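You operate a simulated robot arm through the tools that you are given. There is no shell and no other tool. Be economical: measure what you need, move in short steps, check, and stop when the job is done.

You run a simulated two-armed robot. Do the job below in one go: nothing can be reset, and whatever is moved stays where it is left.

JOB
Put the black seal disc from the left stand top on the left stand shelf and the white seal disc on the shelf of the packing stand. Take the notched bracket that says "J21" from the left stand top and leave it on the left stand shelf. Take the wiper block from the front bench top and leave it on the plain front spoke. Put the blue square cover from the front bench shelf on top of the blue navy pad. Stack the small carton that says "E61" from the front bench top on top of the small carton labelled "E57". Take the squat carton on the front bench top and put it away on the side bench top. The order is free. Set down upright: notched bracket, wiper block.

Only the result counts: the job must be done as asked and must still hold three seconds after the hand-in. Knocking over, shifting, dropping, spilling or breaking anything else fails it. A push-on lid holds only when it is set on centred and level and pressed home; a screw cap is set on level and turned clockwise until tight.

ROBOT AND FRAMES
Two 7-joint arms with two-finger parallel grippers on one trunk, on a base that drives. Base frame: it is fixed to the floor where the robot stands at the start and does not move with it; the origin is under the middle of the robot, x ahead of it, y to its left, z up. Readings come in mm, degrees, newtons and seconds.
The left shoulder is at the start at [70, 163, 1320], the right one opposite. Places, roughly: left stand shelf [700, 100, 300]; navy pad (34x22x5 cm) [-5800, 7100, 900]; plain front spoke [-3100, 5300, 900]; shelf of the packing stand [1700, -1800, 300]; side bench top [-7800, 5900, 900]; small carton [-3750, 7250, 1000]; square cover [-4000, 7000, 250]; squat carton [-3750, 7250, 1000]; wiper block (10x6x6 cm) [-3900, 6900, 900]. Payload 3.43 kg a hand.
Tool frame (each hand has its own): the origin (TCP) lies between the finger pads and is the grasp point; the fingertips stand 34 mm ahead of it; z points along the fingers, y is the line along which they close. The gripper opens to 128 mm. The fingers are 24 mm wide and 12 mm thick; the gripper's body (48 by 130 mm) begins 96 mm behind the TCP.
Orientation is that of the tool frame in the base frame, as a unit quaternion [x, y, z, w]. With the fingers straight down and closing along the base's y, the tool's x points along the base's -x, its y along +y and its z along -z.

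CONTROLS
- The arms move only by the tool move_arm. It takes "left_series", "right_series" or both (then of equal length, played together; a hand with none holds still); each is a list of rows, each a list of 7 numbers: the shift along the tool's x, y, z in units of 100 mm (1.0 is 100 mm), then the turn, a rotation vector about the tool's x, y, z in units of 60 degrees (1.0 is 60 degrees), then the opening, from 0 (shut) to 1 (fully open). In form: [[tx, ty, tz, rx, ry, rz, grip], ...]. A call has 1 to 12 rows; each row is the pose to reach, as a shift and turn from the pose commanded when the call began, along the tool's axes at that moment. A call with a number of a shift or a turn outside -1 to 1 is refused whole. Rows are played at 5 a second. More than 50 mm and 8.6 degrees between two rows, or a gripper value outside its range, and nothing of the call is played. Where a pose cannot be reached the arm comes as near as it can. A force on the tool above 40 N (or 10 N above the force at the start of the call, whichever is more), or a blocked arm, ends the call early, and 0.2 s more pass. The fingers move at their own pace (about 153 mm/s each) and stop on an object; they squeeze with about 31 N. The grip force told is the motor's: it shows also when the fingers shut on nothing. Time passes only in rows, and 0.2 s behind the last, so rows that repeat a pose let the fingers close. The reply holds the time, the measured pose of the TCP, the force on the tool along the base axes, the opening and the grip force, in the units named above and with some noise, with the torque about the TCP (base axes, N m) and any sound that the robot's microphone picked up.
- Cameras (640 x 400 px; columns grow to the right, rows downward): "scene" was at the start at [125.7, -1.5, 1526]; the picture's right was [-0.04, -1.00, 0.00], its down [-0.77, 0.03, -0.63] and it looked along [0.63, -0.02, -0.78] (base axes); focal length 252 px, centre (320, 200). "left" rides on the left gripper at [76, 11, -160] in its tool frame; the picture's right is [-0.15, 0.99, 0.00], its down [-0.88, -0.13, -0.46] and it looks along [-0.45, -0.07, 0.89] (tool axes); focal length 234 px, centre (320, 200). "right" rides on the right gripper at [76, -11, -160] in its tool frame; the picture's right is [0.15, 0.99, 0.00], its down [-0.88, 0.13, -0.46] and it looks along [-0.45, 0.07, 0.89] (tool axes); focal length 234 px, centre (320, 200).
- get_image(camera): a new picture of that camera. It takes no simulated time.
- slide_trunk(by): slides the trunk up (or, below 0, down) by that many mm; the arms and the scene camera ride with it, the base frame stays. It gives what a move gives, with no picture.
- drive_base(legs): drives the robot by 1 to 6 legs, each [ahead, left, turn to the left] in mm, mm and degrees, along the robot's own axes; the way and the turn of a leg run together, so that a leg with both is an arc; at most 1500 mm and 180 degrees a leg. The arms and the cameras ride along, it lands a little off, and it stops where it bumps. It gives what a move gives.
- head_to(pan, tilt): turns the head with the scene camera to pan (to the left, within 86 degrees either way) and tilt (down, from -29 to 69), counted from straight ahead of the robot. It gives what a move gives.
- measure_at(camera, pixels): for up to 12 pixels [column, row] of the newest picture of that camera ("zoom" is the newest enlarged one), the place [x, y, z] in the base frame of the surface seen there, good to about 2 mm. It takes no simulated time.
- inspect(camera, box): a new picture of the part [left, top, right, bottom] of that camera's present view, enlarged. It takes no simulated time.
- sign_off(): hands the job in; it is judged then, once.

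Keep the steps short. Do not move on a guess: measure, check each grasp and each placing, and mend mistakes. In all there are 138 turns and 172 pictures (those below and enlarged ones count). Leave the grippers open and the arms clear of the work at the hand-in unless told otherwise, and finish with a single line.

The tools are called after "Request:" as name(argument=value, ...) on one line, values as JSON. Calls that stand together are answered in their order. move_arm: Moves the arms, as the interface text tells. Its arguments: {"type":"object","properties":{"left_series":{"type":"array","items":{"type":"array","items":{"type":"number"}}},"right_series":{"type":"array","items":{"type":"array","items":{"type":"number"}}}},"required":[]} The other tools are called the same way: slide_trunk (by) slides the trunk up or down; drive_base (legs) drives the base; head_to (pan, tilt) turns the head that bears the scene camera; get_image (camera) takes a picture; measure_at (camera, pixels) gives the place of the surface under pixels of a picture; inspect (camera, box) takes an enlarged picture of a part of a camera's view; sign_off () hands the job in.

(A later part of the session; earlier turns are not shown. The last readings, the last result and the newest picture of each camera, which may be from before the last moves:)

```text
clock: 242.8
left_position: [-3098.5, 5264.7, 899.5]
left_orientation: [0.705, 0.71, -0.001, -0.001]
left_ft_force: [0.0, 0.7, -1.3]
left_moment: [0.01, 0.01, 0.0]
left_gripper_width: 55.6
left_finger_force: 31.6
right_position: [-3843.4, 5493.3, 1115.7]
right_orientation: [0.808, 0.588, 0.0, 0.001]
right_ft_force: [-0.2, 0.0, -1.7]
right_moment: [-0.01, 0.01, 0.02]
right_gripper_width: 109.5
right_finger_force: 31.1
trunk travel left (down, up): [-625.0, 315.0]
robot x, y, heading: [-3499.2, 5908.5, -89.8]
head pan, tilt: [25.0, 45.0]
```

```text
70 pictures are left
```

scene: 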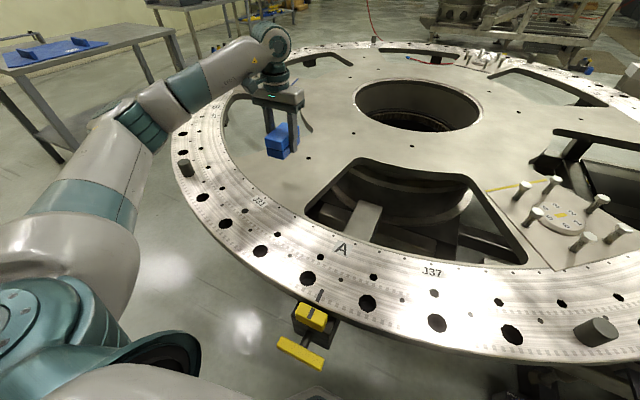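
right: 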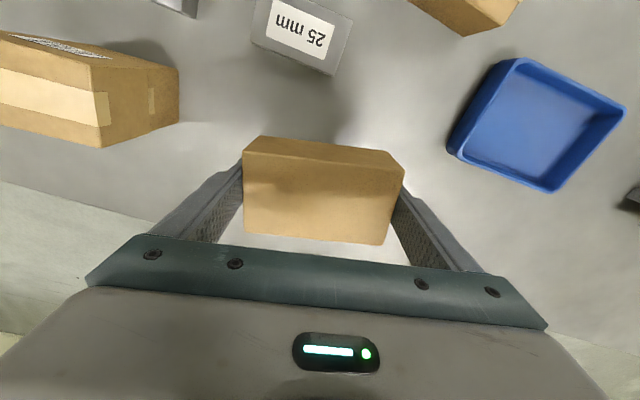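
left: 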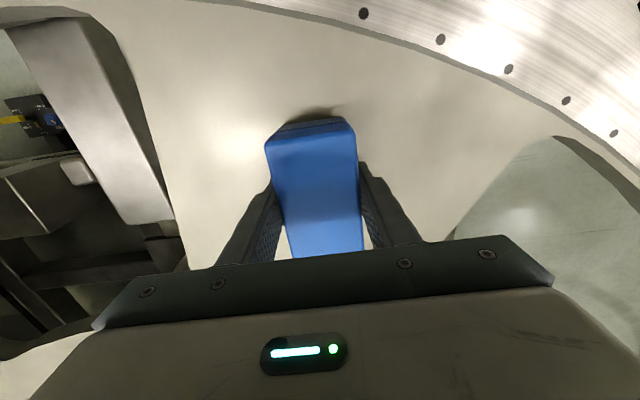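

A little lower until contact shows, then release and rise.

Request:
move_arm(left_series=[[0, 0, 0.012, 0, 0, 0, 0], [0, 0, 0.024, 0, 0, 0, 0], [0, 0, 0.03, 0, 0, 0, 0]])

Request:
move_arm(left_series=[[0, 0, 0, 0, 0, 0, 0.8], [0, 0, 0, 0, 0, 0, 0.8], [0, 0, 0, 0, 0, 0, 0.8], [0, 0, -0.3, 0, 0, 0, 0.8], [0, 0, -0.6, 0, 0, 0, 0.8], [0, 0, -1.0, 0, 0, 0, 0.8]])

Request:
get_image(camera="left")

```text
clock: 243.6
left_position: [-3099.5, 5264.6, 897.6]
left_orientation: [0.705, 0.709, 0.0, 0.001]
left_ft_force: [-1.0, 0.5, 8.5]
left_moment: [0.45, -0.04, 0.06]
left_gripper_width: 55.7
left_finger_force: 30.8
right_position: [-3844.2, 5495.0, 1115.4]
right_orientation: [0.809, 0.588, 0.001, 0.002]
right_ft_force: [0.1, -0.2, -1.3]
right_moment: [0.01, 0.01, 0.02]
right_gripper_width: 109.9
right_finger_force: 30.8
trunk travel left (down, up): [-625.0, 315.0]
robot x, y, heading: [-3499.0, 5909.2, -89.9]
head pan, tilt: [25.0, 45.0]
```

```text
clock: 244.9
left_position: [-3099.0, 5266.9, 995.9]
left_orientation: [0.705, 0.709, -0.001, 0.0]
left_ft_force: [0.3, -0.2, -0.5]
left_moment: [-0.02, -0.02, 0.01]
left_gripper_width: 102.2
left_finger_force: 0.1
right_position: [-3843.9, 5494.9, 1115.7]
right_orientation: [0.809, 0.588, 0.001, 0.002]
right_ft_force: [-0.8, 1.4, -1.6]
right_moment: [0.02, 0.01, -0.02]
right_gripper_width: 109.8
right_finger_force: 31.6
trunk travel left (down, up): [-625.0, 315.0]
robot x, y, heading: [-3500.5, 5908.8, -89.6]
head pan, tilt: [25.0, 45.0]
```

```text
69 pictures are left
```

left: 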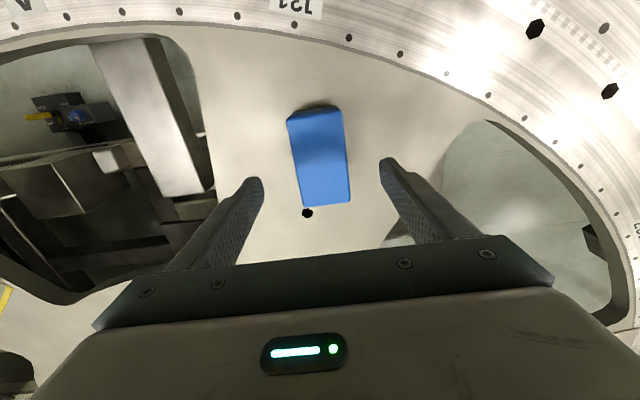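

Wiper sits upright on the spoke. Lift and retract the left hand (and right hand slightly), then back off and turn to face the bench.

Request:
move_arm(left_series=[[0, 0, -0.4, 0, 0, 0, 0.8], [0.25, -0.25, -0.7, 0, 0, 0, 0.8], [0.5, -0.5, -0.7, 0, 0, 0, 0.8], [0.75, -0.75, -0.7, 0, 0, 0, 0.8], [1.0, -1.0, -0.7, 0, 0, 0, 0.8]], right_series=[[0.2, 0, 0, 0, 0, 0, 0.5], [0.4, 0, 0, 0, 0, 0, 0.5], [0.6, 0, 0, 0, 0, 0, 0.5], [0.8, 0, 0, 0, 0, 0, 0.5], [0.9, 0, 0, 0, 0, 0, 0.5]])

Request:
move_arm(left_series=[[0.25, -0.25, 0, 0, 0, 0, 0.8], [0.5, -0.5, 0, 0, 0, 0, 0.8], [0.75, -0.75, 0, 0, 0, 0, 0.8], [1.0, -1.0, 0, 0, 0, 0, 0.8]])

Request:
drive_base(legs=[[-280, 0, 0], [0, 0, 179]])

Request:
head_to(pan=0, tilt=35)

Request:
get_image(camera="scene")

```text
clock: 246.2
left_position: [-3201.7, 5366.1, 1066.6]
left_orientation: [0.705, 0.709, 0.0, 0.001]
left_ft_force: [0.1, -0.7, 0.2]
left_moment: [0.01, -0.03, -0.02]
left_gripper_width: 102.4
left_finger_force: 0.1
right_position: [-3815.3, 5581.8, 1115.6]
right_orientation: [0.808, 0.589, 0.001, 0.002]
right_ft_force: [0.6, -0.4, -1.9]
right_moment: [0.0, 0.0, -0.02]
right_gripper_width: 109.7
right_finger_force: 31.0
trunk travel left (down, up): [-625.0, 315.0]
robot x, y, heading: [-3496.3, 5905.7, -89.7]
head pan, tilt: [25.0, 45.0]
```

```text
clock: 247.2
left_position: [-3303.1, 5466.4, 1067.1]
left_orientation: [0.706, 0.709, 0.0, 0.0]
left_ft_force: [-0.5, -0.2, 0.6]
left_moment: [-0.03, 0.01, 0.01]
left_gripper_width: 102.5
left_finger_force: 0.2
right_position: [-3815.8, 5581.1, 1115.4]
right_orientation: [0.808, 0.589, 0.001, 0.002]
right_ft_force: [-0.4, -0.1, -1.9]
right_moment: [-0.01, 0.02, 0.01]
right_gripper_width: 109.7
right_finger_force: 31.1
trunk travel left (down, up): [-625.0, 315.0]
robot x, y, heading: [-3500.6, 5909.5, -89.8]
head pan, tilt: [25.0, 45.0]
```

```text
clock: 256.2
left_position: [-3647.0, 6646.4, 1067.3]
left_orientation: [-0.667, 0.745, 0.0, 0.0]
left_ft_force: [-0.6, 0.2, 1.0]
left_moment: [-0.03, 0.0, -0.04]
left_gripper_width: 102.6
left_finger_force: 0.0
right_position: [-3149.9, 6475.4, 1115.4]
right_orientation: [-0.543, 0.84, 0.001, 0.0]
right_ft_force: [-0.8, 0.8, -1.2]
right_moment: [-0.03, 0.02, 0.01]
right_gripper_width: 109.6
right_finger_force: 31.0
trunk travel left (down, up): [-625.0, 315.0]
robot x, y, heading: [-3500.8, 6180.6, 84.1]
head pan, tilt: [25.0, 45.0]
```

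```text
clock: 257.1
left_position: [-3646.5, 6646.3, 1066.2]
left_orientation: [-0.668, 0.744, 0.0, 0.0]
left_ft_force: [-0.7, 0.8, -0.7]
left_moment: [0.03, 0.02, 0.0]
left_gripper_width: 102.5
left_finger_force: 0.0
right_position: [-3149.1, 6475.5, 1115.3]
right_orientation: [-0.542, 0.841, 0.0, -0.001]
right_ft_force: [-0.1, 0.9, -2.6]
right_moment: [0.0, 0.02, 0.01]
right_gripper_width: 109.1
right_finger_force: 30.9
trunk travel left (down, up): [-625.0, 315.0]
robot x, y, heading: [-3502.8, 6183.9, 83.7]
head pan, tilt: [0.0, 35.0]
```

```text
68 pictures are left
```

scene: 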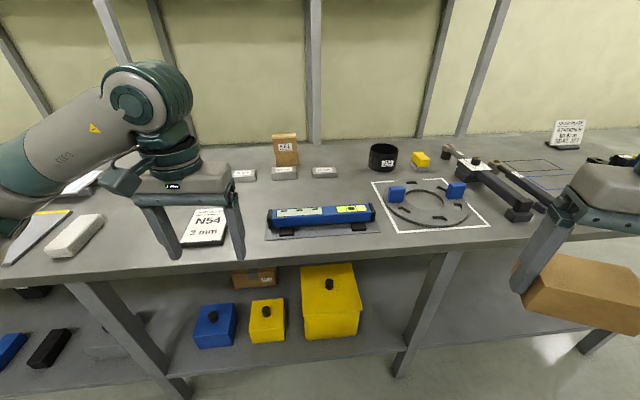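

Square the heading (+6°), back 90 mm, then lower the trunk 600 mm with the hands outside the bench.

Request:
measure_at(camera="scene", pixels=[[213, 314], [215, 330], [215, 345], [198, 325], [232, 325], [267, 312], [180, 370], [425, 320], [330, 285], [250, 345]])

Request:
drive_base(legs=[[0, 0, 6], [-90, 0, 0]])

Request:
slide_trunk(by=-400)

Request:
slide_trunk(by=-150)

Request:
head_to(pan=10, tilt=25)

Request:
get_image(camera="scene")

```text
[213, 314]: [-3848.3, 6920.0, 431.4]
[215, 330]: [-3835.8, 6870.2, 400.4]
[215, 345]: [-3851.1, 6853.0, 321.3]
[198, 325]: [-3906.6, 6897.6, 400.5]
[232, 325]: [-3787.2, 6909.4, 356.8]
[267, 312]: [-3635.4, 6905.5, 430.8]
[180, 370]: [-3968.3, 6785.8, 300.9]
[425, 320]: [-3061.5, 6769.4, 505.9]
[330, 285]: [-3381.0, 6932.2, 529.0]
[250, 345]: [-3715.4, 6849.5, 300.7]
```

```text
clock: 258.7
left_position: [-3693.8, 6541.6, 1067.7]
left_orientation: [-0.705, 0.709, -0.002, 0.001]
left_ft_force: [0.5, -0.5, -0.1]
left_moment: [0.02, -0.04, -0.01]
left_gripper_width: 102.6
left_finger_force: 0.0
right_position: [-3181.6, 6420.4, 1115.7]
right_orientation: [-0.585, 0.811, 0.001, -0.001]
right_ft_force: [-0.3, -1.0, -1.3]
right_moment: [0.01, -0.01, -0.02]
right_gripper_width: 109.6
right_finger_force: 30.4
trunk travel left (down, up): [-625.0, 315.0]
robot x, y, heading: [-3500.8, 6094.8, 89.7]
head pan, tilt: [0.0, 35.0]
```

```text
clock: 262.5
left_position: [-3693.6, 6539.9, 667.3]
left_orientation: [-0.705, 0.709, 0.0, 0.0]
left_ft_force: [0.3, -0.4, -0.2]
left_moment: [0.0, 0.0, 0.02]
left_gripper_width: 102.7
left_finger_force: 0.1
right_position: [-3181.8, 6422.5, 715.9]
right_orientation: [-0.585, 0.811, 0.001, -0.001]
right_ft_force: [-0.2, 0.0, -1.8]
right_moment: [0.0, -0.01, 0.01]
right_gripper_width: 109.5
right_finger_force: 31.0
trunk travel left (down, up): [-225.0, 715.0]
robot x, y, heading: [-3500.5, 6090.2, 90.1]
head pan, tilt: [0.0, 35.0]
```

```text
clock: 264.3
left_position: [-3694.0, 6540.4, 517.3]
left_orientation: [-0.705, 0.709, 0.0, 0.0]
left_ft_force: [0.8, 0.3, 1.1]
left_moment: [0.0, -0.01, 0.02]
left_gripper_width: 102.4
left_finger_force: 0.0
right_position: [-3182.2, 6420.9, 566.4]
right_orientation: [-0.585, 0.811, 0.0, -0.001]
right_ft_force: [0.2, 1.2, -1.7]
right_moment: [0.0, 0.01, 0.01]
right_gripper_width: 109.8
right_finger_force: 31.3
trunk travel left (down, up): [-75.0, 865.0]
robot x, y, heading: [-3505.5, 6094.4, 90.1]
head pan, tilt: [0.0, 35.0]
```

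```text
clock: 265.0
left_position: [-3694.3, 6540.3, 517.7]
left_orientation: [-0.704, 0.71, 0.0, 0.0]
left_ft_force: [0.2, 0.0, -0.5]
left_moment: [-0.02, 0.0, 0.01]
left_gripper_width: 102.3
left_finger_force: 0.1
right_position: [-3182.1, 6420.2, 566.5]
right_orientation: [-0.585, 0.811, 0.001, -0.001]
right_ft_force: [0.2, 0.7, -2.5]
right_moment: [-0.04, 0.05, -0.01]
right_gripper_width: 109.6
right_finger_force: 30.7
trunk travel left (down, up): [-75.0, 865.0]
robot x, y, heading: [-3503.8, 6095.6, 89.6]
head pan, tilt: [10.0, 25.0]
```

```text
67 pictures are left
```

scene: 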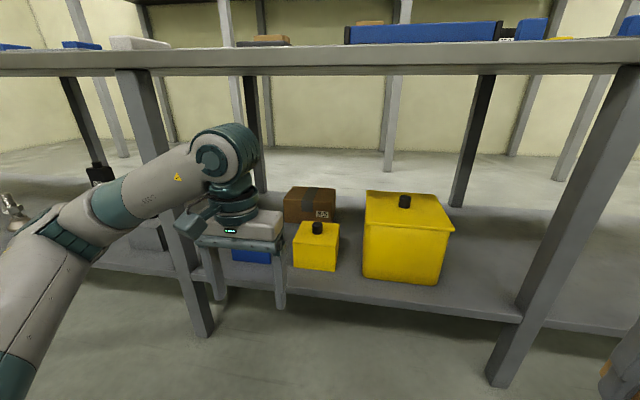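

Blue cover: 120 mm wide box lid, top z 400, knob at (-3847, ~6918) up to 431. I'll grip the knob. Measure the left arm's elbow and post to plan clearance.

Request:
measure_at(camera="scene", pixels=[[60, 220], [45, 240], [110, 205], [100, 245], [20, 300], [145, 110], [185, 250], [205, 300], [130, 90], [165, 90], [245, 255], [300, 290]])

Request:
get_image(camera="left")

```text
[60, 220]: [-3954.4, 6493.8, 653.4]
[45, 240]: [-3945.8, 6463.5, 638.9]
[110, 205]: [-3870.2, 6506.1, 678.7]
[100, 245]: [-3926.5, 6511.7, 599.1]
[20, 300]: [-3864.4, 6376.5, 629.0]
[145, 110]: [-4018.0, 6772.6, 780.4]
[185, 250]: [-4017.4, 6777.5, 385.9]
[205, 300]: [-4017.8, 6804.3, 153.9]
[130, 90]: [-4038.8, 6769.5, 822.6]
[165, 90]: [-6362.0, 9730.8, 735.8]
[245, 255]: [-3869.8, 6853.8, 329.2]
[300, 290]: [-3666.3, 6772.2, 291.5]
```

```text
66 pictures are left
```

left: 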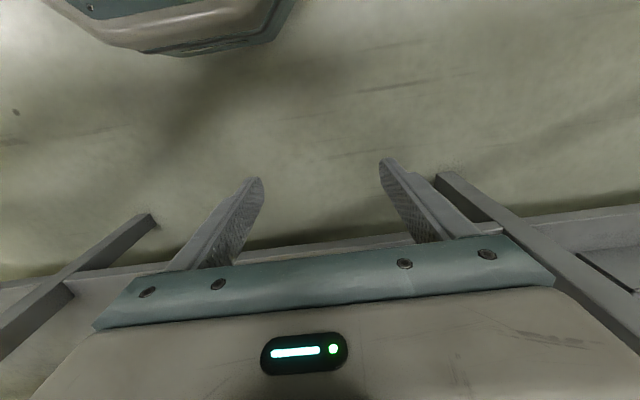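

Plan: robot further right (x≈-3287) so the left arm comes in diagonally with its elbow outside the bench. Strafe right 217, then swing the left hand out to the left.

Request:
drive_base(legs=[[0, -217, 0.2]])

Request:
move_arm(left_series=[[0, 0.35, 0, 0, 0, 0, 0.47], [0, 0.7, 0, 0, 0, 0, 0.47], [0, 1.0, 0, 0, 0, 0, 0.47]])

Request:
move_arm(left_series=[[-0.1, 0.35, 0, 0, 0, 0, 0.47], [-0.2, 0.7, 0, 0, 0, 0, 0.47], [-0.3, 1.0, 0, 0, 0, 0, 0.47]])

Request:
move_arm(left_series=[[-0.2, 0.35, 0, 0, 0, 0, 0.47], [-0.4, 0.7, 0, 0, 0, 0, 0.47], [-0.6, 1.0, 0, 0, 0, 0, 0.47]])

Request:
head_to(pan=30, tilt=20)

Request:
get_image(camera="scene")

```text
clock: 266.7
left_position: [-3475.3, 6539.3, 516.9]
left_orientation: [-0.705, 0.709, 0.0, 0.0]
left_ft_force: [0.0, -0.1, 0.7]
left_moment: [-0.02, 0.04, -0.02]
left_gripper_width: 102.2
left_finger_force: 0.2
right_position: [-2962.0, 6417.5, 565.5]
right_orientation: [-0.583, 0.812, 0.002, -0.001]
right_ft_force: [-0.1, 0.4, -1.8]
right_moment: [-0.01, 0.0, 0.0]
right_gripper_width: 109.7
right_finger_force: 30.9
trunk travel left (down, up): [-75.0, 865.0]
robot x, y, heading: [-3285.1, 6093.1, 89.5]
head pan, tilt: [10.0, 25.0]
```

```text
clock: 267.5
left_position: [-3574.2, 6540.1, 516.9]
left_orientation: [-0.704, 0.71, -0.001, 0.0]
left_ft_force: [-1.0, -0.1, -0.6]
left_moment: [0.04, 0.0, 0.03]
left_gripper_width: 60.2
left_finger_force: 0.0
right_position: [-2961.7, 6418.2, 565.0]
right_orientation: [-0.583, 0.812, 0.001, 0.0]
right_ft_force: [0.1, 0.9, -1.8]
right_moment: [-0.04, 0.0, -0.01]
right_gripper_width: 110.1
right_finger_force: 30.8
trunk travel left (down, up): [-75.0, 865.0]
robot x, y, heading: [-3282.4, 6095.0, 89.4]
head pan, tilt: [10.0, 25.0]
```

```text
clock: 268.3
left_position: [-3674.9, 6570.4, 515.3]
left_orientation: [-0.703, 0.711, 0.0, 0.0]
left_ft_force: [0.0, 0.4, 0.3]
left_moment: [-0.02, 0.01, 0.01]
left_gripper_width: 60.3
left_finger_force: 0.1
right_position: [-2962.1, 6418.4, 563.9]
right_orientation: [-0.583, 0.812, 0.0, 0.0]
right_ft_force: [0.0, -0.4, -2.1]
right_moment: [-0.02, 0.02, 0.0]
right_gripper_width: 109.7
right_finger_force: 31.1
trunk travel left (down, up): [-75.0, 865.0]
robot x, y, heading: [-3284.0, 6093.4, 89.6]
head pan, tilt: [10.0, 25.0]
```

```text
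clock: 269.1
left_position: [-3774.1, 6630.8, 516.1]
left_orientation: [-0.704, 0.711, -0.001, 0.001]
left_ft_force: [-0.1, 0.4, 0.5]
left_moment: [0.04, 0.01, 0.0]
left_gripper_width: 59.9
left_finger_force: 0.0
right_position: [-2962.2, 6418.7, 565.5]
right_orientation: [-0.584, 0.812, 0.0, 0.0]
right_ft_force: [0.0, -1.1, -2.2]
right_moment: [-0.01, 0.0, 0.0]
right_gripper_width: 109.8
right_finger_force: 30.8
trunk travel left (down, up): [-75.0, 865.0]
robot x, y, heading: [-3281.6, 6095.8, 89.5]
head pan, tilt: [10.0, 25.0]
```

```text
clock: 269.9
left_position: [-3773.7, 6629.9, 516.0]
left_orientation: [-0.705, 0.709, 0.0, 0.0]
left_ft_force: [0.4, 0.7, -0.2]
left_moment: [0.0, 0.02, 0.0]
left_gripper_width: 60.5
left_finger_force: 0.1
right_position: [-2961.6, 6418.2, 565.5]
right_orientation: [-0.583, 0.812, 0.001, 0.0]
right_ft_force: [0.1, -0.4, -2.0]
right_moment: [-0.01, -0.01, -0.03]
right_gripper_width: 109.8
right_finger_force: 31.1
trunk travel left (down, up): [-75.0, 865.0]
robot x, y, heading: [-3281.3, 6092.6, 89.5]
head pan, tilt: [30.0, 20.0]
```

```text
65 pictures are left
```

scene: 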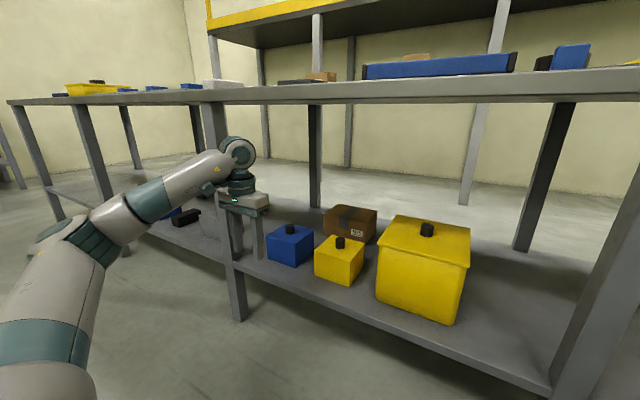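

Measure the knob and the left elbow now.

Request:
measure_at(camera="scene", pixels=[[291, 228], [291, 240], [290, 255], [270, 245], [312, 240], [291, 265], [70, 230], [100, 215], [150, 195], [40, 245], [200, 160], [232, 300]])

Request:
inspect(camera="scene", box=[240, 200, 370, 290])

```text
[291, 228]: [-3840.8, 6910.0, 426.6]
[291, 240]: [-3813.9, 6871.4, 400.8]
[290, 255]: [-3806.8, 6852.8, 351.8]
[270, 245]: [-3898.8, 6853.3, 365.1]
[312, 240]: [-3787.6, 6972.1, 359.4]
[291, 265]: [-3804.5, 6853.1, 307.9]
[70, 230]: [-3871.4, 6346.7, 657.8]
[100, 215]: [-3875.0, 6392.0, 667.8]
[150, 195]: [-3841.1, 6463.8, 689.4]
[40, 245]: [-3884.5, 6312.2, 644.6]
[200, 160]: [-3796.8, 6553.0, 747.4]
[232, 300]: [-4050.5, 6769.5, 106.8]
```

```text
4.44 times, centred on (305, 245) of scene
```

zoom: 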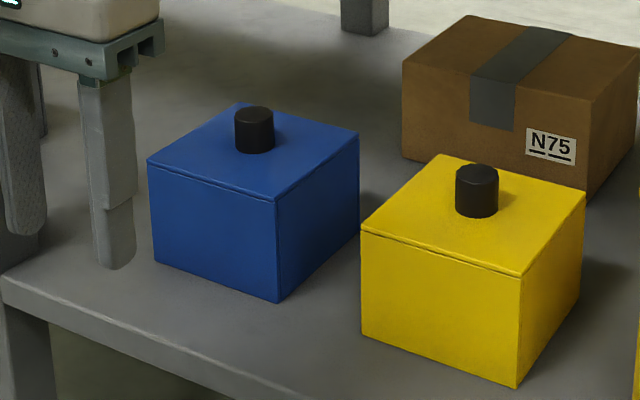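

Knob centre ≈(-3847, 6913), z 400–427. Extend the left hand 73 mm left and 30 ahead, then drive ahead 250.

Request:
move_arm(left_series=[[-0.1, 0.25, 0, 0, 0, 0, 0.47], [-0.2, 0.5, 0, 0, 0, 0, 0.47], [-0.3, 0.75, 0, 0, 0, 0, 0.47]])

Request:
drive_base(legs=[[245, 0, 0.4]])

Request:
get_image(camera="left")

Request:
get_image(camera="scene")

```text
clock: 270.7
left_position: [-3848.9, 6663.1, 516.4]
left_orientation: [-0.704, 0.71, 0.0, 0.001]
left_ft_force: [0.0, 0.1, 0.0]
left_moment: [-0.02, 0.0, 0.03]
left_gripper_width: 60.1
left_finger_force: 0.0
right_position: [-2961.6, 6418.2, 565.8]
right_orientation: [-0.584, 0.812, 0.001, -0.001]
right_ft_force: [0.8, -0.5, -1.5]
right_moment: [0.02, 0.02, -0.03]
right_gripper_width: 109.8
right_finger_force: 31.1
trunk travel left (down, up): [-75.0, 865.0]
robot x, y, heading: [-3284.9, 6093.9, 89.6]
head pan, tilt: [30.0, 20.0]
```

```text
clock: 272.5
left_position: [-3851.8, 6900.9, 517.6]
left_orientation: [-0.706, 0.708, 0.0, 0.0]
left_ft_force: [-0.7, 0.6, -0.5]
left_moment: [0.03, -0.01, 0.03]
left_gripper_width: 60.1
left_finger_force: 0.1
right_position: [-2963.2, 6663.3, 565.4]
right_orientation: [-0.586, 0.811, 0.001, -0.001]
right_ft_force: [-0.1, 0.1, -1.3]
right_moment: [-0.02, 0.0, -0.04]
right_gripper_width: 109.9
right_finger_force: 30.9
trunk travel left (down, up): [-75.0, 865.0]
robot x, y, heading: [-3287.0, 6336.1, 89.5]
head pan, tilt: [30.0, 20.0]
```

```text
63 pictures are left
```

left: 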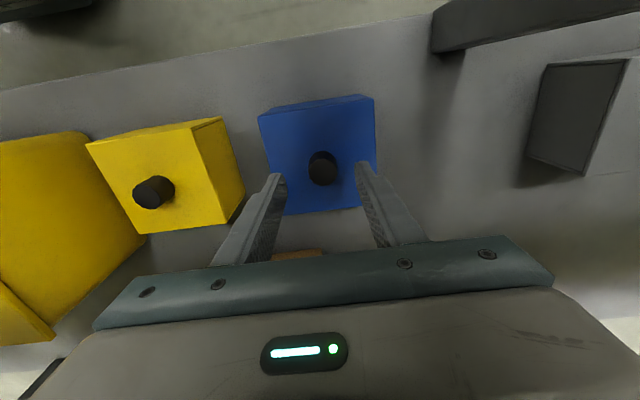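

```text
62 pictures are left
```

scene: 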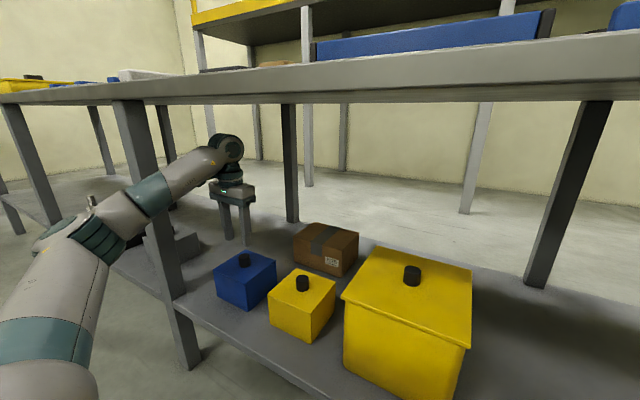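

Measure knob position and forearm clearance.

Request:
measure_at(camera="left", pixels=[[322, 160], [322, 172], [312, 168], [332, 168], [265, 120], [370, 100], [290, 205], [315, 100]])

Request:
inspect(camera="left", box=[240, 80, 400, 220])

Request:
measure_at(camera="scene", pixels=[[150, 195], [185, 170], [110, 215], [140, 140]])

```text
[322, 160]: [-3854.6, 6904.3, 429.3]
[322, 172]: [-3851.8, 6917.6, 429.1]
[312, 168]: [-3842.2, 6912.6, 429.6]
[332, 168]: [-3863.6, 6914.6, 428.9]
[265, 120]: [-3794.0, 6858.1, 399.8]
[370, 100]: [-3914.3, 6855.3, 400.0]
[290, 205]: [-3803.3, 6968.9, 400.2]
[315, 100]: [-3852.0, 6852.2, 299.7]
```

```text
2.86 times, centred on (320, 150) of left
```

zoom: 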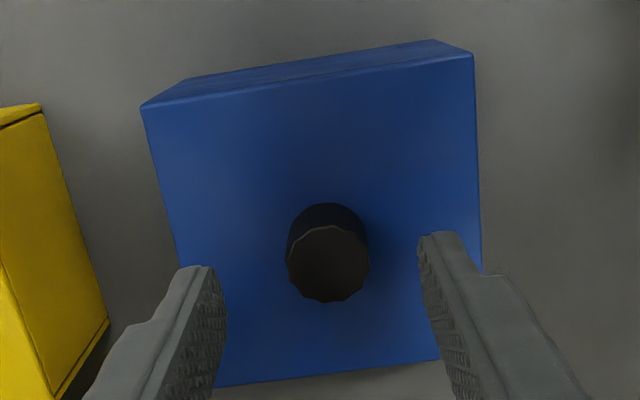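

```text
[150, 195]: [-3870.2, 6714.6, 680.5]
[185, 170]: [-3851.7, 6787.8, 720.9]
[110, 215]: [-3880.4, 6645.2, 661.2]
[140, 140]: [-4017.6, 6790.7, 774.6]
```

Knob centre (-3853, 6914). Move ahead 13 mm, down 79 mm, and close on the knob.

Request:
move_arm(left_series=[[-0.13, 0.01, 0.2, 0, 0, 0, 0.47], [-0.13, 0.01, 0.5, 0, 0, 0, 0.47], [-0.13, 0.01, 0.78, 0, 0, 0, 0.47], [-0.13, 0.01, 0.78, 0, 0, 0, 0.2], [-0.13, 0.01, 0.78, 0, 0, 0, 0], [-0.13, 0.01, 0.78, 0, 0, 0, 0], [-0.13, 0.01, 0.78, 0, 0, 0, 0]])

Request:
move_arm(left_series=[[0, 0, -0.1, 0, 0, 0, 0], [0, 0, -0.2, 0, 0, 0, 0], [0, 0, -0.3, 0, 0, 0, 0]])

Request:
get_image(camera="scene")

Request:
get_image(camera="left")

```text
clock: 274.1
left_position: [-3851.7, 6914.0, 437.2]
left_orientation: [-0.707, 0.707, -0.001, 0.001]
left_ft_force: [0.2, -0.5, 0.2]
left_moment: [0.0, 0.01, -0.03]
left_gripper_width: 32.8
left_finger_force: 30.8
right_position: [-2964.2, 6662.9, 565.6]
right_orientation: [-0.586, 0.81, 0.001, 0.0]
right_ft_force: [0.3, -0.4, -2.3]
right_moment: [-0.01, 0.0, -0.01]
right_gripper_width: 109.6
right_finger_force: 31.1
trunk travel left (down, up): [-75.0, 865.0]
robot x, y, heading: [-3281.6, 6336.7, 90.0]
head pan, tilt: [30.0, 20.0]
```

```text
clock: 274.9
left_position: [-3853.4, 6914.2, 468.7]
left_orientation: [-0.706, 0.708, 0.0, 0.0]
left_ft_force: [0.7, -0.4, -2.2]
left_moment: [0.01, 0.0, -0.04]
left_gripper_width: 32.9
left_finger_force: 30.8
right_position: [-2962.9, 6661.6, 566.5]
right_orientation: [-0.586, 0.81, 0.001, 0.001]
right_ft_force: [1.6, -0.5, -2.0]
right_moment: [0.0, -0.01, 0.02]
right_gripper_width: 109.6
right_finger_force: 30.4
trunk travel left (down, up): [-75.0, 865.0]
robot x, y, heading: [-3281.2, 6338.0, 90.2]
head pan, tilt: [30.0, 20.0]
```

```text
60 pictures are left
```

scene: 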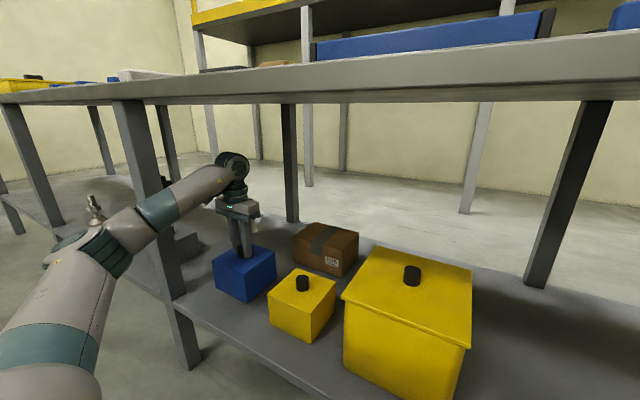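

```text
59 pictures are left
```

left: 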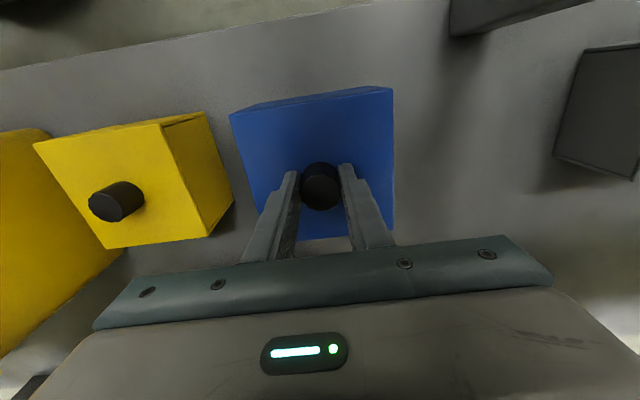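

The whole cover lifts cleanly. Raise 40 mm more, back off 420, raise the trunk.

Request:
move_arm(left_series=[[0, 0, -0.2, 0, 0, 0, 0], [0, 0, -0.4, 0, 0, 0, 0], [0, 0, -0.4, 0, 0, 0, 0]])

Request:
drive_base(legs=[[-400, 0, 0]])

Request:
slide_trunk(by=400)

Request:
slide_trunk(by=270)

Request:
move_arm(left_series=[[0.1, -0.3, 0, 0, 0, 0, 0], [0.2, -0.6, 0, 0, 0, 0, 0], [0.3, -0.9, 0, 0, 0, 0, 0], [0.4, -1.0, 0, 0, 0, 0, 0]])

Request:
head_to(pan=60, tilt=25)

Request:
get_image(camera="scene")

```text
clock: 275.7
left_position: [-3852.2, 6914.9, 507.4]
left_orientation: [-0.707, 0.707, -0.001, 0.0]
left_ft_force: [0.1, 0.0, -2.4]
left_moment: [0.0, -0.03, -0.02]
left_gripper_width: 32.7
left_finger_force: 31.1
right_position: [-2964.8, 6662.5, 565.4]
right_orientation: [-0.587, 0.81, 0.0, 0.0]
right_ft_force: [0.1, 0.7, -1.9]
right_moment: [0.02, 0.02, -0.01]
right_gripper_width: 109.8
right_finger_force: 30.7
trunk travel left (down, up): [-75.0, 865.0]
robot x, y, heading: [-3282.0, 6333.0, 89.9]
head pan, tilt: [30.0, 20.0]
```

```text
clock: 278.2
left_position: [-3854.5, 6506.1, 506.4]
left_orientation: [0.71, -0.705, 0.001, -0.001]
left_ft_force: [0.1, 0.3, -2.2]
left_moment: [-0.02, 0.03, -0.02]
left_gripper_width: 32.9
left_finger_force: 31.3
right_position: [-2964.8, 6262.9, 564.9]
right_orientation: [-0.589, 0.808, 0.0, -0.002]
right_ft_force: [0.4, 0.1, -2.1]
right_moment: [-0.03, -0.01, 0.02]
right_gripper_width: 109.8
right_finger_force: 30.7
trunk travel left (down, up): [-75.0, 865.0]
robot x, y, heading: [-3279.4, 5931.9, 90.4]
head pan, tilt: [30.0, 20.0]
```

```text
clock: 282.0
left_position: [-3853.9, 6505.1, 906.9]
left_orientation: [0.709, -0.705, 0.001, -0.001]
left_ft_force: [-0.2, 0.6, -1.5]
left_moment: [0.0, -0.03, 0.0]
left_gripper_width: 32.5
left_finger_force: 30.8
right_position: [-2965.1, 6261.7, 965.5]
right_orientation: [-0.589, 0.808, 0.0, -0.001]
right_ft_force: [0.2, -0.3, -1.5]
right_moment: [0.02, 0.01, -0.02]
right_gripper_width: 109.7
right_finger_force: 30.5
trunk travel left (down, up): [-475.0, 465.0]
robot x, y, heading: [-3278.1, 5929.3, 90.3]
head pan, tilt: [30.0, 20.0]
```

```text
clock: 284.8
left_position: [-3855.9, 6507.2, 1176.2]
left_orientation: [0.709, -0.705, 0.0, 0.0]
left_ft_force: [0.6, 0.1, -2.0]
left_moment: [0.01, -0.01, 0.0]
left_gripper_width: 32.9
left_finger_force: 30.9
right_position: [-2964.9, 6263.4, 1235.2]
right_orientation: [-0.589, 0.808, 0.001, -0.001]
right_ft_force: [-0.5, 0.2, -1.8]
right_moment: [0.01, -0.01, 0.02]
right_gripper_width: 109.4
right_finger_force: 31.2
trunk travel left (down, up): [-745.0, 195.0]
robot x, y, heading: [-3283.2, 5931.7, 90.6]
head pan, tilt: [30.0, 20.0]
```

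```text
clock: 285.8
left_position: [-3755.7, 6464.7, 1179.4]
left_orientation: [0.71, -0.705, 0.0, -0.002]
left_ft_force: [0.4, -0.3, -2.2]
left_moment: [0.04, 0.0, -0.01]
left_gripper_width: 32.8
left_finger_force: 31.7
right_position: [-2963.9, 6261.0, 1235.8]
right_orientation: [-0.589, 0.808, 0.0, 0.0]
right_ft_force: [0.0, 1.0, -1.1]
right_moment: [0.0, 0.0, -0.02]
right_gripper_width: 109.7
right_finger_force: 30.9
trunk travel left (down, up): [-745.0, 195.0]
robot x, y, heading: [-3280.6, 5932.6, 90.2]
head pan, tilt: [30.0, 20.0]
```

```text
clock: 286.7
left_position: [-3755.2, 6465.1, 1177.4]
left_orientation: [0.71, -0.705, 0.001, 0.0]
left_ft_force: [0.2, -0.1, -2.2]
left_moment: [0.02, -0.02, -0.01]
left_gripper_width: 32.7
left_finger_force: 30.9
right_position: [-2964.8, 6262.7, 1234.8]
right_orientation: [-0.589, 0.808, 0.0, -0.001]
right_ft_force: [0.1, 0.2, -1.8]
right_moment: [0.0, 0.03, -0.03]
right_gripper_width: 109.8
right_finger_force: 30.6
trunk travel left (down, up): [-745.0, 195.0]
robot x, y, heading: [-3280.7, 5935.9, 90.3]
head pan, tilt: [60.0, 25.0]
```

```text
58 pictures are left
```

scene: 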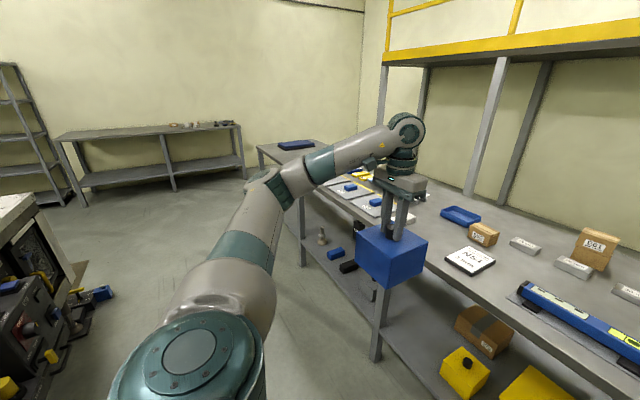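

Check floor obstacles on the way to the left and the pad position.

Request:
measure_at(camera="scene", pixels=[[103, 293], [80, 318], [70, 260], [297, 146], [280, 147], [315, 145], [290, 151], [305, 141], [230, 125], [120, 133], [210, 124]])

Request:
drive_base(legs=[[130, 0, -0.5], [0, 1100, 0], [0, 1050, 0]])

Request:
head_to(pan=15, tilt=35)

Request:
get_image(camera="scene")

```text
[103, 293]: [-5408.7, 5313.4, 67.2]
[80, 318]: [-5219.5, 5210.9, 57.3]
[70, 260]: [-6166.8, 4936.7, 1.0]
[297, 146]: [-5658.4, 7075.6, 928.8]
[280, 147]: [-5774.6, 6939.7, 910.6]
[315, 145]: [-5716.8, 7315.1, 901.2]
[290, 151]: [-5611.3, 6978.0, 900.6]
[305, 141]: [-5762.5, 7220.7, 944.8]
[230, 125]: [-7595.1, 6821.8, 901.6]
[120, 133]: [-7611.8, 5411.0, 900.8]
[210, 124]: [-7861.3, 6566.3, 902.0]
```

```text
clock: 298.4
left_position: [-5946.8, 6579.5, 1177.4]
left_orientation: [0.712, -0.702, 0.0, -0.001]
left_ft_force: [0.8, -1.0, -3.1]
left_moment: [-0.02, 0.03, -0.01]
left_gripper_width: 32.6
left_finger_force: 30.9
right_position: [-5154.4, 6383.0, 1234.7]
right_orientation: [-0.591, 0.806, 0.001, -0.002]
right_ft_force: [-0.1, 0.2, -1.6]
right_moment: [-0.01, 0.02, 0.06]
right_gripper_width: 109.7
right_finger_force: 31.0
trunk travel left (down, up): [-745.0, 195.0]
robot x, y, heading: [-5467.1, 6052.9, 90.8]
head pan, tilt: [60.0, 25.0]
```

```text
clock: 299.5
left_position: [-5946.1, 6579.2, 1177.2]
left_orientation: [0.712, -0.702, 0.0, 0.0]
left_ft_force: [-0.2, 0.5, -1.6]
left_moment: [-0.01, 0.0, 0.02]
left_gripper_width: 32.8
left_finger_force: 30.8
right_position: [-5154.8, 6381.0, 1236.5]
right_orientation: [-0.591, 0.806, 0.0, -0.002]
right_ft_force: [-0.1, 0.0, -2.2]
right_moment: [-0.02, 0.01, -0.02]
right_gripper_width: 110.0
right_finger_force: 31.2
trunk travel left (down, up): [-745.0, 195.0]
robot x, y, heading: [-5467.6, 6049.1, 90.9]
head pan, tilt: [15.0, 35.0]
```

```text
57 pictures are left
```

scene: 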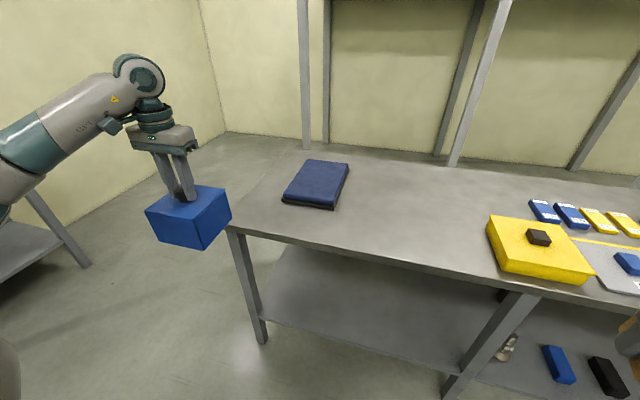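

Request:
inspect(camera="scene", box=[260, 140, 380, 220])

Request:
measure_at(camera="scene", pixels=[[308, 164], [346, 167], [286, 200], [333, 206], [317, 185], [305, 185], [330, 185], [262, 220]])

```text
5.00 times, centred on (320, 180) of scene
```

zoom: 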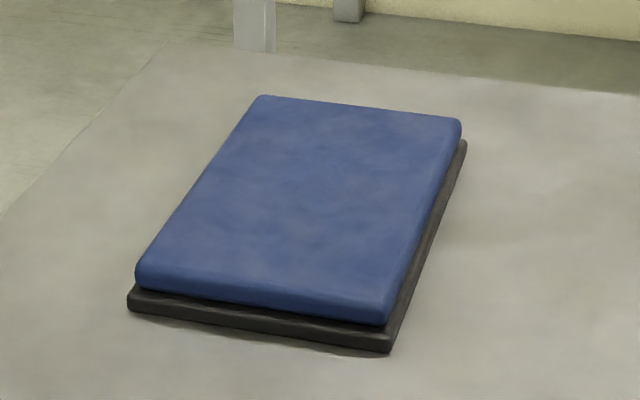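

```text
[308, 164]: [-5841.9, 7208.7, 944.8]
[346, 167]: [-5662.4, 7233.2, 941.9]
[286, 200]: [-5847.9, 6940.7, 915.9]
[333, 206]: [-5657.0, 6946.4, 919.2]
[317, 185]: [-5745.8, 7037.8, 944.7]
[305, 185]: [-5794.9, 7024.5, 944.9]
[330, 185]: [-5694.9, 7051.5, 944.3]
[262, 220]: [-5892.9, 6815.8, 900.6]
```

Pad top z 945, centre ≈(-5753, 7090). Strafe right 194 and drive ahead 385, cover bottom at z 1040.

Request:
drive_base(legs=[[0, -190, -0.8], [385, 0, 0]])

Request:
get_image(camera="scene")

Request:
get_image(camera="left")

```text
clock: 303.1
left_position: [-5752.1, 6960.4, 1178.5]
left_orientation: [0.711, -0.704, 0.0, 0.0]
left_ft_force: [0.5, -0.4, -2.6]
left_moment: [-0.01, 0.04, 0.01]
left_gripper_width: 32.7
left_finger_force: 31.2
right_position: [-4960.4, 6759.8, 1236.6]
right_orientation: [-0.591, 0.807, 0.002, -0.002]
right_ft_force: [0.3, 0.1, -2.0]
right_moment: [-0.03, -0.03, 0.0]
right_gripper_width: 109.8
right_finger_force: 31.0
trunk travel left (down, up): [-745.0, 195.0]
robot x, y, heading: [-5272.5, 6432.9, 90.5]
head pan, tilt: [15.0, 35.0]
```

```text
55 pictures are left
```

scene: 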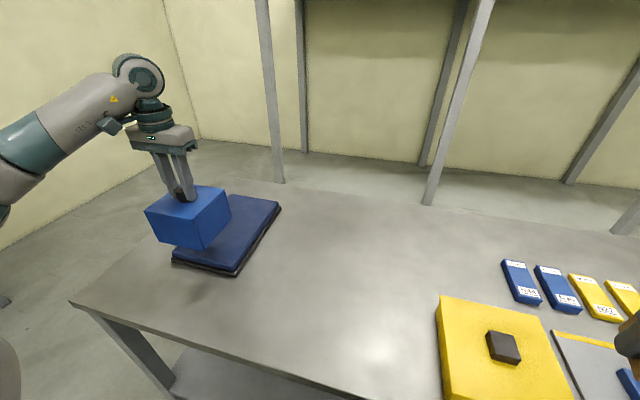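

```text
54 pictures are left
```

left: 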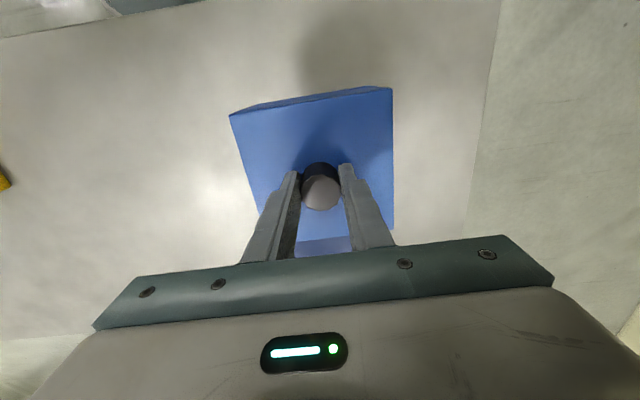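

Ahead 100 mm, then lower 88 mm, then check.

Request:
move_arm(left_series=[[-0.35, 0, 0, 0, 0, 0, 0], [-0.7, 0, 0, 0, 0, 0, 0], [-1.0, 0, 0, 0, 0, 0, 0], [-1.0, 0, 0.3, 0, 0, 0, 0], [-1.0, 0, 0.6, 0, 0, 0, 0], [-1.0, 0, 0.88, 0, 0, 0, 0], [-1.0, 0, 0.88, 0, 0, 0, 0]])

Request:
get_image(camera="scene")

```text
clock: 304.7
left_position: [-5753.6, 7061.1, 1089.2]
left_orientation: [0.711, -0.703, 0.001, -0.001]
left_ft_force: [-0.6, 0.1, -2.5]
left_moment: [-0.01, -0.06, 0.01]
left_gripper_width: 32.7
left_finger_force: 30.7
right_position: [-4961.0, 6759.8, 1236.1]
right_orientation: [-0.591, 0.806, 0.001, 0.0]
right_ft_force: [-0.1, 0.7, -1.7]
right_moment: [0.0, 0.0, 0.0]
right_gripper_width: 109.7
right_finger_force: 31.2
trunk travel left (down, up): [-745.0, 195.0]
robot x, y, heading: [-5274.6, 6432.5, 90.5]
head pan, tilt: [15.0, 35.0]
```

```text
53 pictures are left
```

scene: 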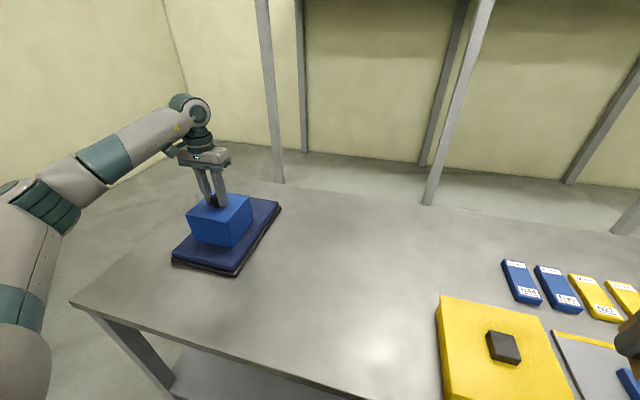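

Well centred. Lower slowly to contact.

Request:
move_arm(left_series=[[0, 0, 0.03, 0, 0, 0, 0], [0, 0, 0.05, 0, 0, 0, 0], [0, 0, 0.065, 0, 0, 0, 0], [0, 0, 0.075, 0, 0, 0, 0]])

Request:
inspect(camera="scene", box=[150, 160, 310, 290])

```text
clock: 305.7
left_position: [-5753.2, 7061.4, 1082.4]
left_orientation: [0.711, -0.703, 0.0, 0.0]
left_ft_force: [-0.9, 0.3, -2.3]
left_moment: [-0.04, 0.02, 0.01]
left_gripper_width: 32.9
left_finger_force: 30.8
right_position: [-4961.0, 6761.7, 1235.2]
right_orientation: [-0.591, 0.806, 0.0, -0.002]
right_ft_force: [0.3, -0.4, -1.9]
right_moment: [0.01, -0.02, -0.01]
right_gripper_width: 109.7
right_finger_force: 30.8
trunk travel left (down, up): [-745.0, 195.0]
robot x, y, heading: [-5274.2, 6430.1, 90.6]
head pan, tilt: [15.0, 35.0]
```

```text
3.08 times, centred on (230, 225) of scene
```

zoom: 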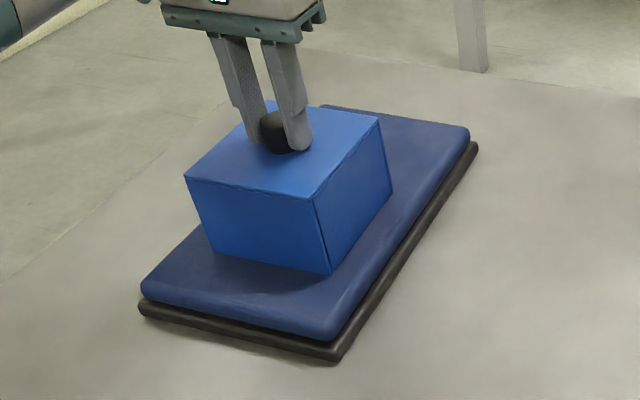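

Request:
move_arm(left_series=[[0, 0, 0.015, 0, 0, 0, 0], [0, 0, 0.025, 0, 0, 0, 0], [0, 0, 0.035, 0, 0, 0, 0]])

```text
clock: 306.5
left_position: [-5752.0, 7061.8, 1081.2]
left_orientation: [0.711, -0.703, -0.002, -0.002]
left_ft_force: [-5.2, 3.6, 18.0]
left_moment: [0.05, 0.1, -0.04]
left_gripper_width: 33.2
left_finger_force: 31.1
right_position: [-4959.3, 6759.5, 1236.6]
right_orientation: [-0.591, 0.806, 0.002, -0.002]
right_ft_force: [0.9, -0.4, -2.5]
right_moment: [0.01, 0.0, 0.03]
right_gripper_width: 109.6
right_finger_force: 30.8
trunk travel left (down, up): [-745.0, 195.0]
robot x, y, heading: [-5273.3, 6428.8, 90.9]
head pan, tilt: [15.0, 35.0]
```

Contact (18 N). Ease 1 mm, open, rise.

Request:
move_arm(left_series=[[0, 0, -0.012, 0, 0, 0, 0], [0, 0, -0.012, 0, 0, 0, 0.5], [0, 0, -0.012, 0, 0, 0, 0.5], [0, 0, -0.012, 0, 0, 0, 0.5], [0, 0, -0.4, 0, 0, 0, 0.5], [0, 0, -0.8, 0, 0, 0, 0.5], [0, 0, -1.0, 0, 0, 0, 0.5]])

Request:
inspect(camera="scene", box=[150, 130, 310, 290])

Request:
measure_at(camera="zoom", pixels=[[320, 220], [300, 200], [340, 250]])

```text
clock: 308.1
left_position: [-5753.2, 7059.3, 1177.3]
left_orientation: [0.711, -0.703, 0.0, 0.0]
left_ft_force: [0.8, 0.5, -0.1]
left_moment: [0.0, -0.02, 0.03]
left_gripper_width: 64.0
left_finger_force: 0.2
right_position: [-4961.1, 6761.2, 1235.7]
right_orientation: [-0.591, 0.806, 0.002, -0.002]
right_ft_force: [0.1, 0.3, -2.5]
right_moment: [0.01, 0.02, 0.01]
right_gripper_width: 110.0
right_finger_force: 30.7
trunk travel left (down, up): [-745.0, 195.0]
robot x, y, heading: [-5274.1, 6429.9, 90.5]
head pan, tilt: [15.0, 35.0]
```

```text
2.50 times, centred on (230, 210) of scene
```

zoom: 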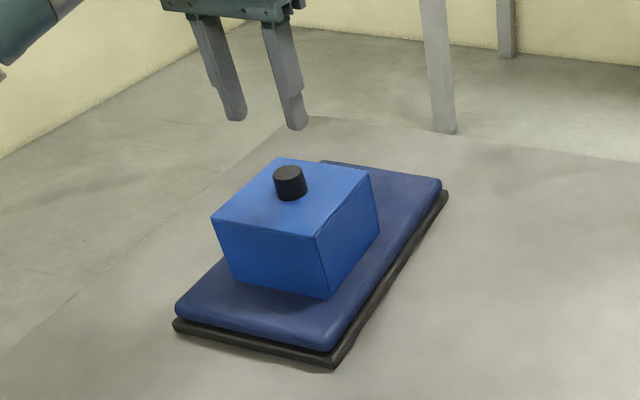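

```text
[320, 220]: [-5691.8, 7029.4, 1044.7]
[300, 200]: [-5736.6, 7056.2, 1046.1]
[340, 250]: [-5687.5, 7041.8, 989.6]
```

Cover rests level on the pad. Retract left hand, back off 400 mm, turn left to face the side bench.

Request:
move_arm(left_series=[[0.35, -0.2, 0, 0, 0, 0, 0.5], [0.7, -0.4, 0, 0, 0, 0, 0.5], [1.0, -0.7, 0, 0, 0, 0, 0.5], [1.0, -1.0, 0, 0, 0, 0, 0.5]])

Request:
drive_base(legs=[[-450, 0, 0], [0, 0, 89.5]])

Request:
head_to(pan=0, tilt=25)

Request:
get_image(camera="scene")

```text
clock: 309.1
left_position: [-5656.2, 6962.7, 1179.3]
left_orientation: [0.712, -0.703, 0.0, 0.0]
left_ft_force: [-0.4, -0.8, -0.1]
left_moment: [0.0, 0.01, -0.02]
left_gripper_width: 64.0
left_finger_force: 0.2
right_position: [-4958.8, 6761.9, 1235.6]
right_orientation: [-0.592, 0.806, 0.0, -0.002]
right_ft_force: [-0.4, -0.1, -1.5]
right_moment: [-0.02, -0.01, -0.03]
right_gripper_width: 109.8
right_finger_force: 31.1
trunk travel left (down, up): [-745.0, 195.0]
robot x, y, heading: [-5277.5, 6433.6, 90.8]
head pan, tilt: [15.0, 35.0]
```

```text
clock: 315.6
left_position: [-5804.1, 5619.0, 1179.4]
left_orientation: [1.0, 0.004, 0.0, 0.0]
left_ft_force: [0.1, -0.5, 0.5]
left_moment: [-0.01, 0.01, 0.02]
left_gripper_width: 63.9
left_finger_force: 0.0
right_position: [-5599.4, 6313.9, 1234.9]
right_orientation: [0.988, -0.155, 0.0, 0.002]
right_ft_force: [-0.4, -0.2, -2.0]
right_moment: [-0.01, -0.02, 0.0]
right_gripper_width: 109.6
right_finger_force: 31.0
trunk travel left (down, up): [-745.0, 195.0]
robot x, y, heading: [-5271.9, 5998.1, -179.7]
head pan, tilt: [15.0, 35.0]
```

```text
clock: 316.4
left_position: [-5803.2, 5618.5, 1179.3]
left_orientation: [1.0, 0.002, 0.0, -0.001]
left_ft_force: [0.3, 0.8, 0.8]
left_moment: [-0.02, 0.01, 0.0]
left_gripper_width: 64.2
left_finger_force: 0.1
right_position: [-5599.7, 6313.5, 1235.6]
right_orientation: [0.988, -0.154, 0.0, 0.0]
right_ft_force: [-0.3, -0.3, -2.5]
right_moment: [0.01, 0.0, -0.02]
right_gripper_width: 109.9
right_finger_force: 31.1
trunk travel left (down, up): [-745.0, 195.0]
robot x, y, heading: [-5273.7, 5996.3, -179.8]
head pan, tilt: [0.0, 25.0]
```

```text
50 pictures are left
```

scene: 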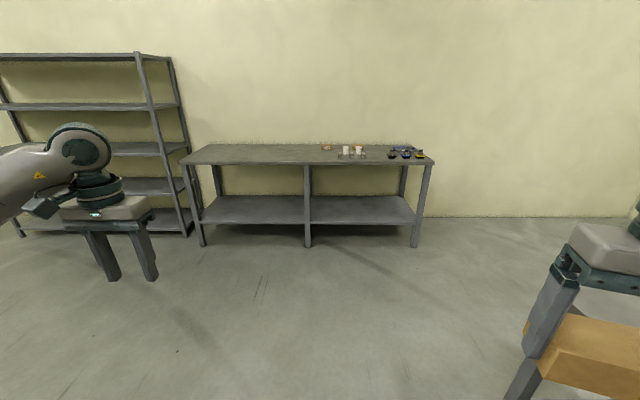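

Request:
measure_at(camera="scene", pixels=[[185, 163], [310, 163], [430, 162], [327, 147], [345, 152], [280, 155], [240, 155], [170, 100], [150, 100], [196, 240], [308, 240]])

Request:
inspect(camera="scene", box=[170, 130, 450, 260])

```text
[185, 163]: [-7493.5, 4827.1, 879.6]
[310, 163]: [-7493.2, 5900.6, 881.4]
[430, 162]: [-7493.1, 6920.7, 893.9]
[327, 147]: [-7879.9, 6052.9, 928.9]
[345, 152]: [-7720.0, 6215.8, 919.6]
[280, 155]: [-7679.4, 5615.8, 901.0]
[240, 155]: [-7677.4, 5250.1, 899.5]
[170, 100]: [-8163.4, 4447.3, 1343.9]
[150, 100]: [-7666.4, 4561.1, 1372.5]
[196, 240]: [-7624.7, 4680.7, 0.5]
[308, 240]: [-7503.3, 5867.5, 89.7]
```

```text
2.29 times, centred on (310, 195) of scene
```

zoom: 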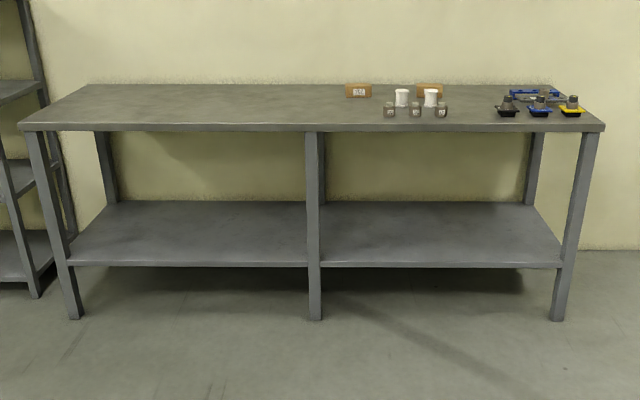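

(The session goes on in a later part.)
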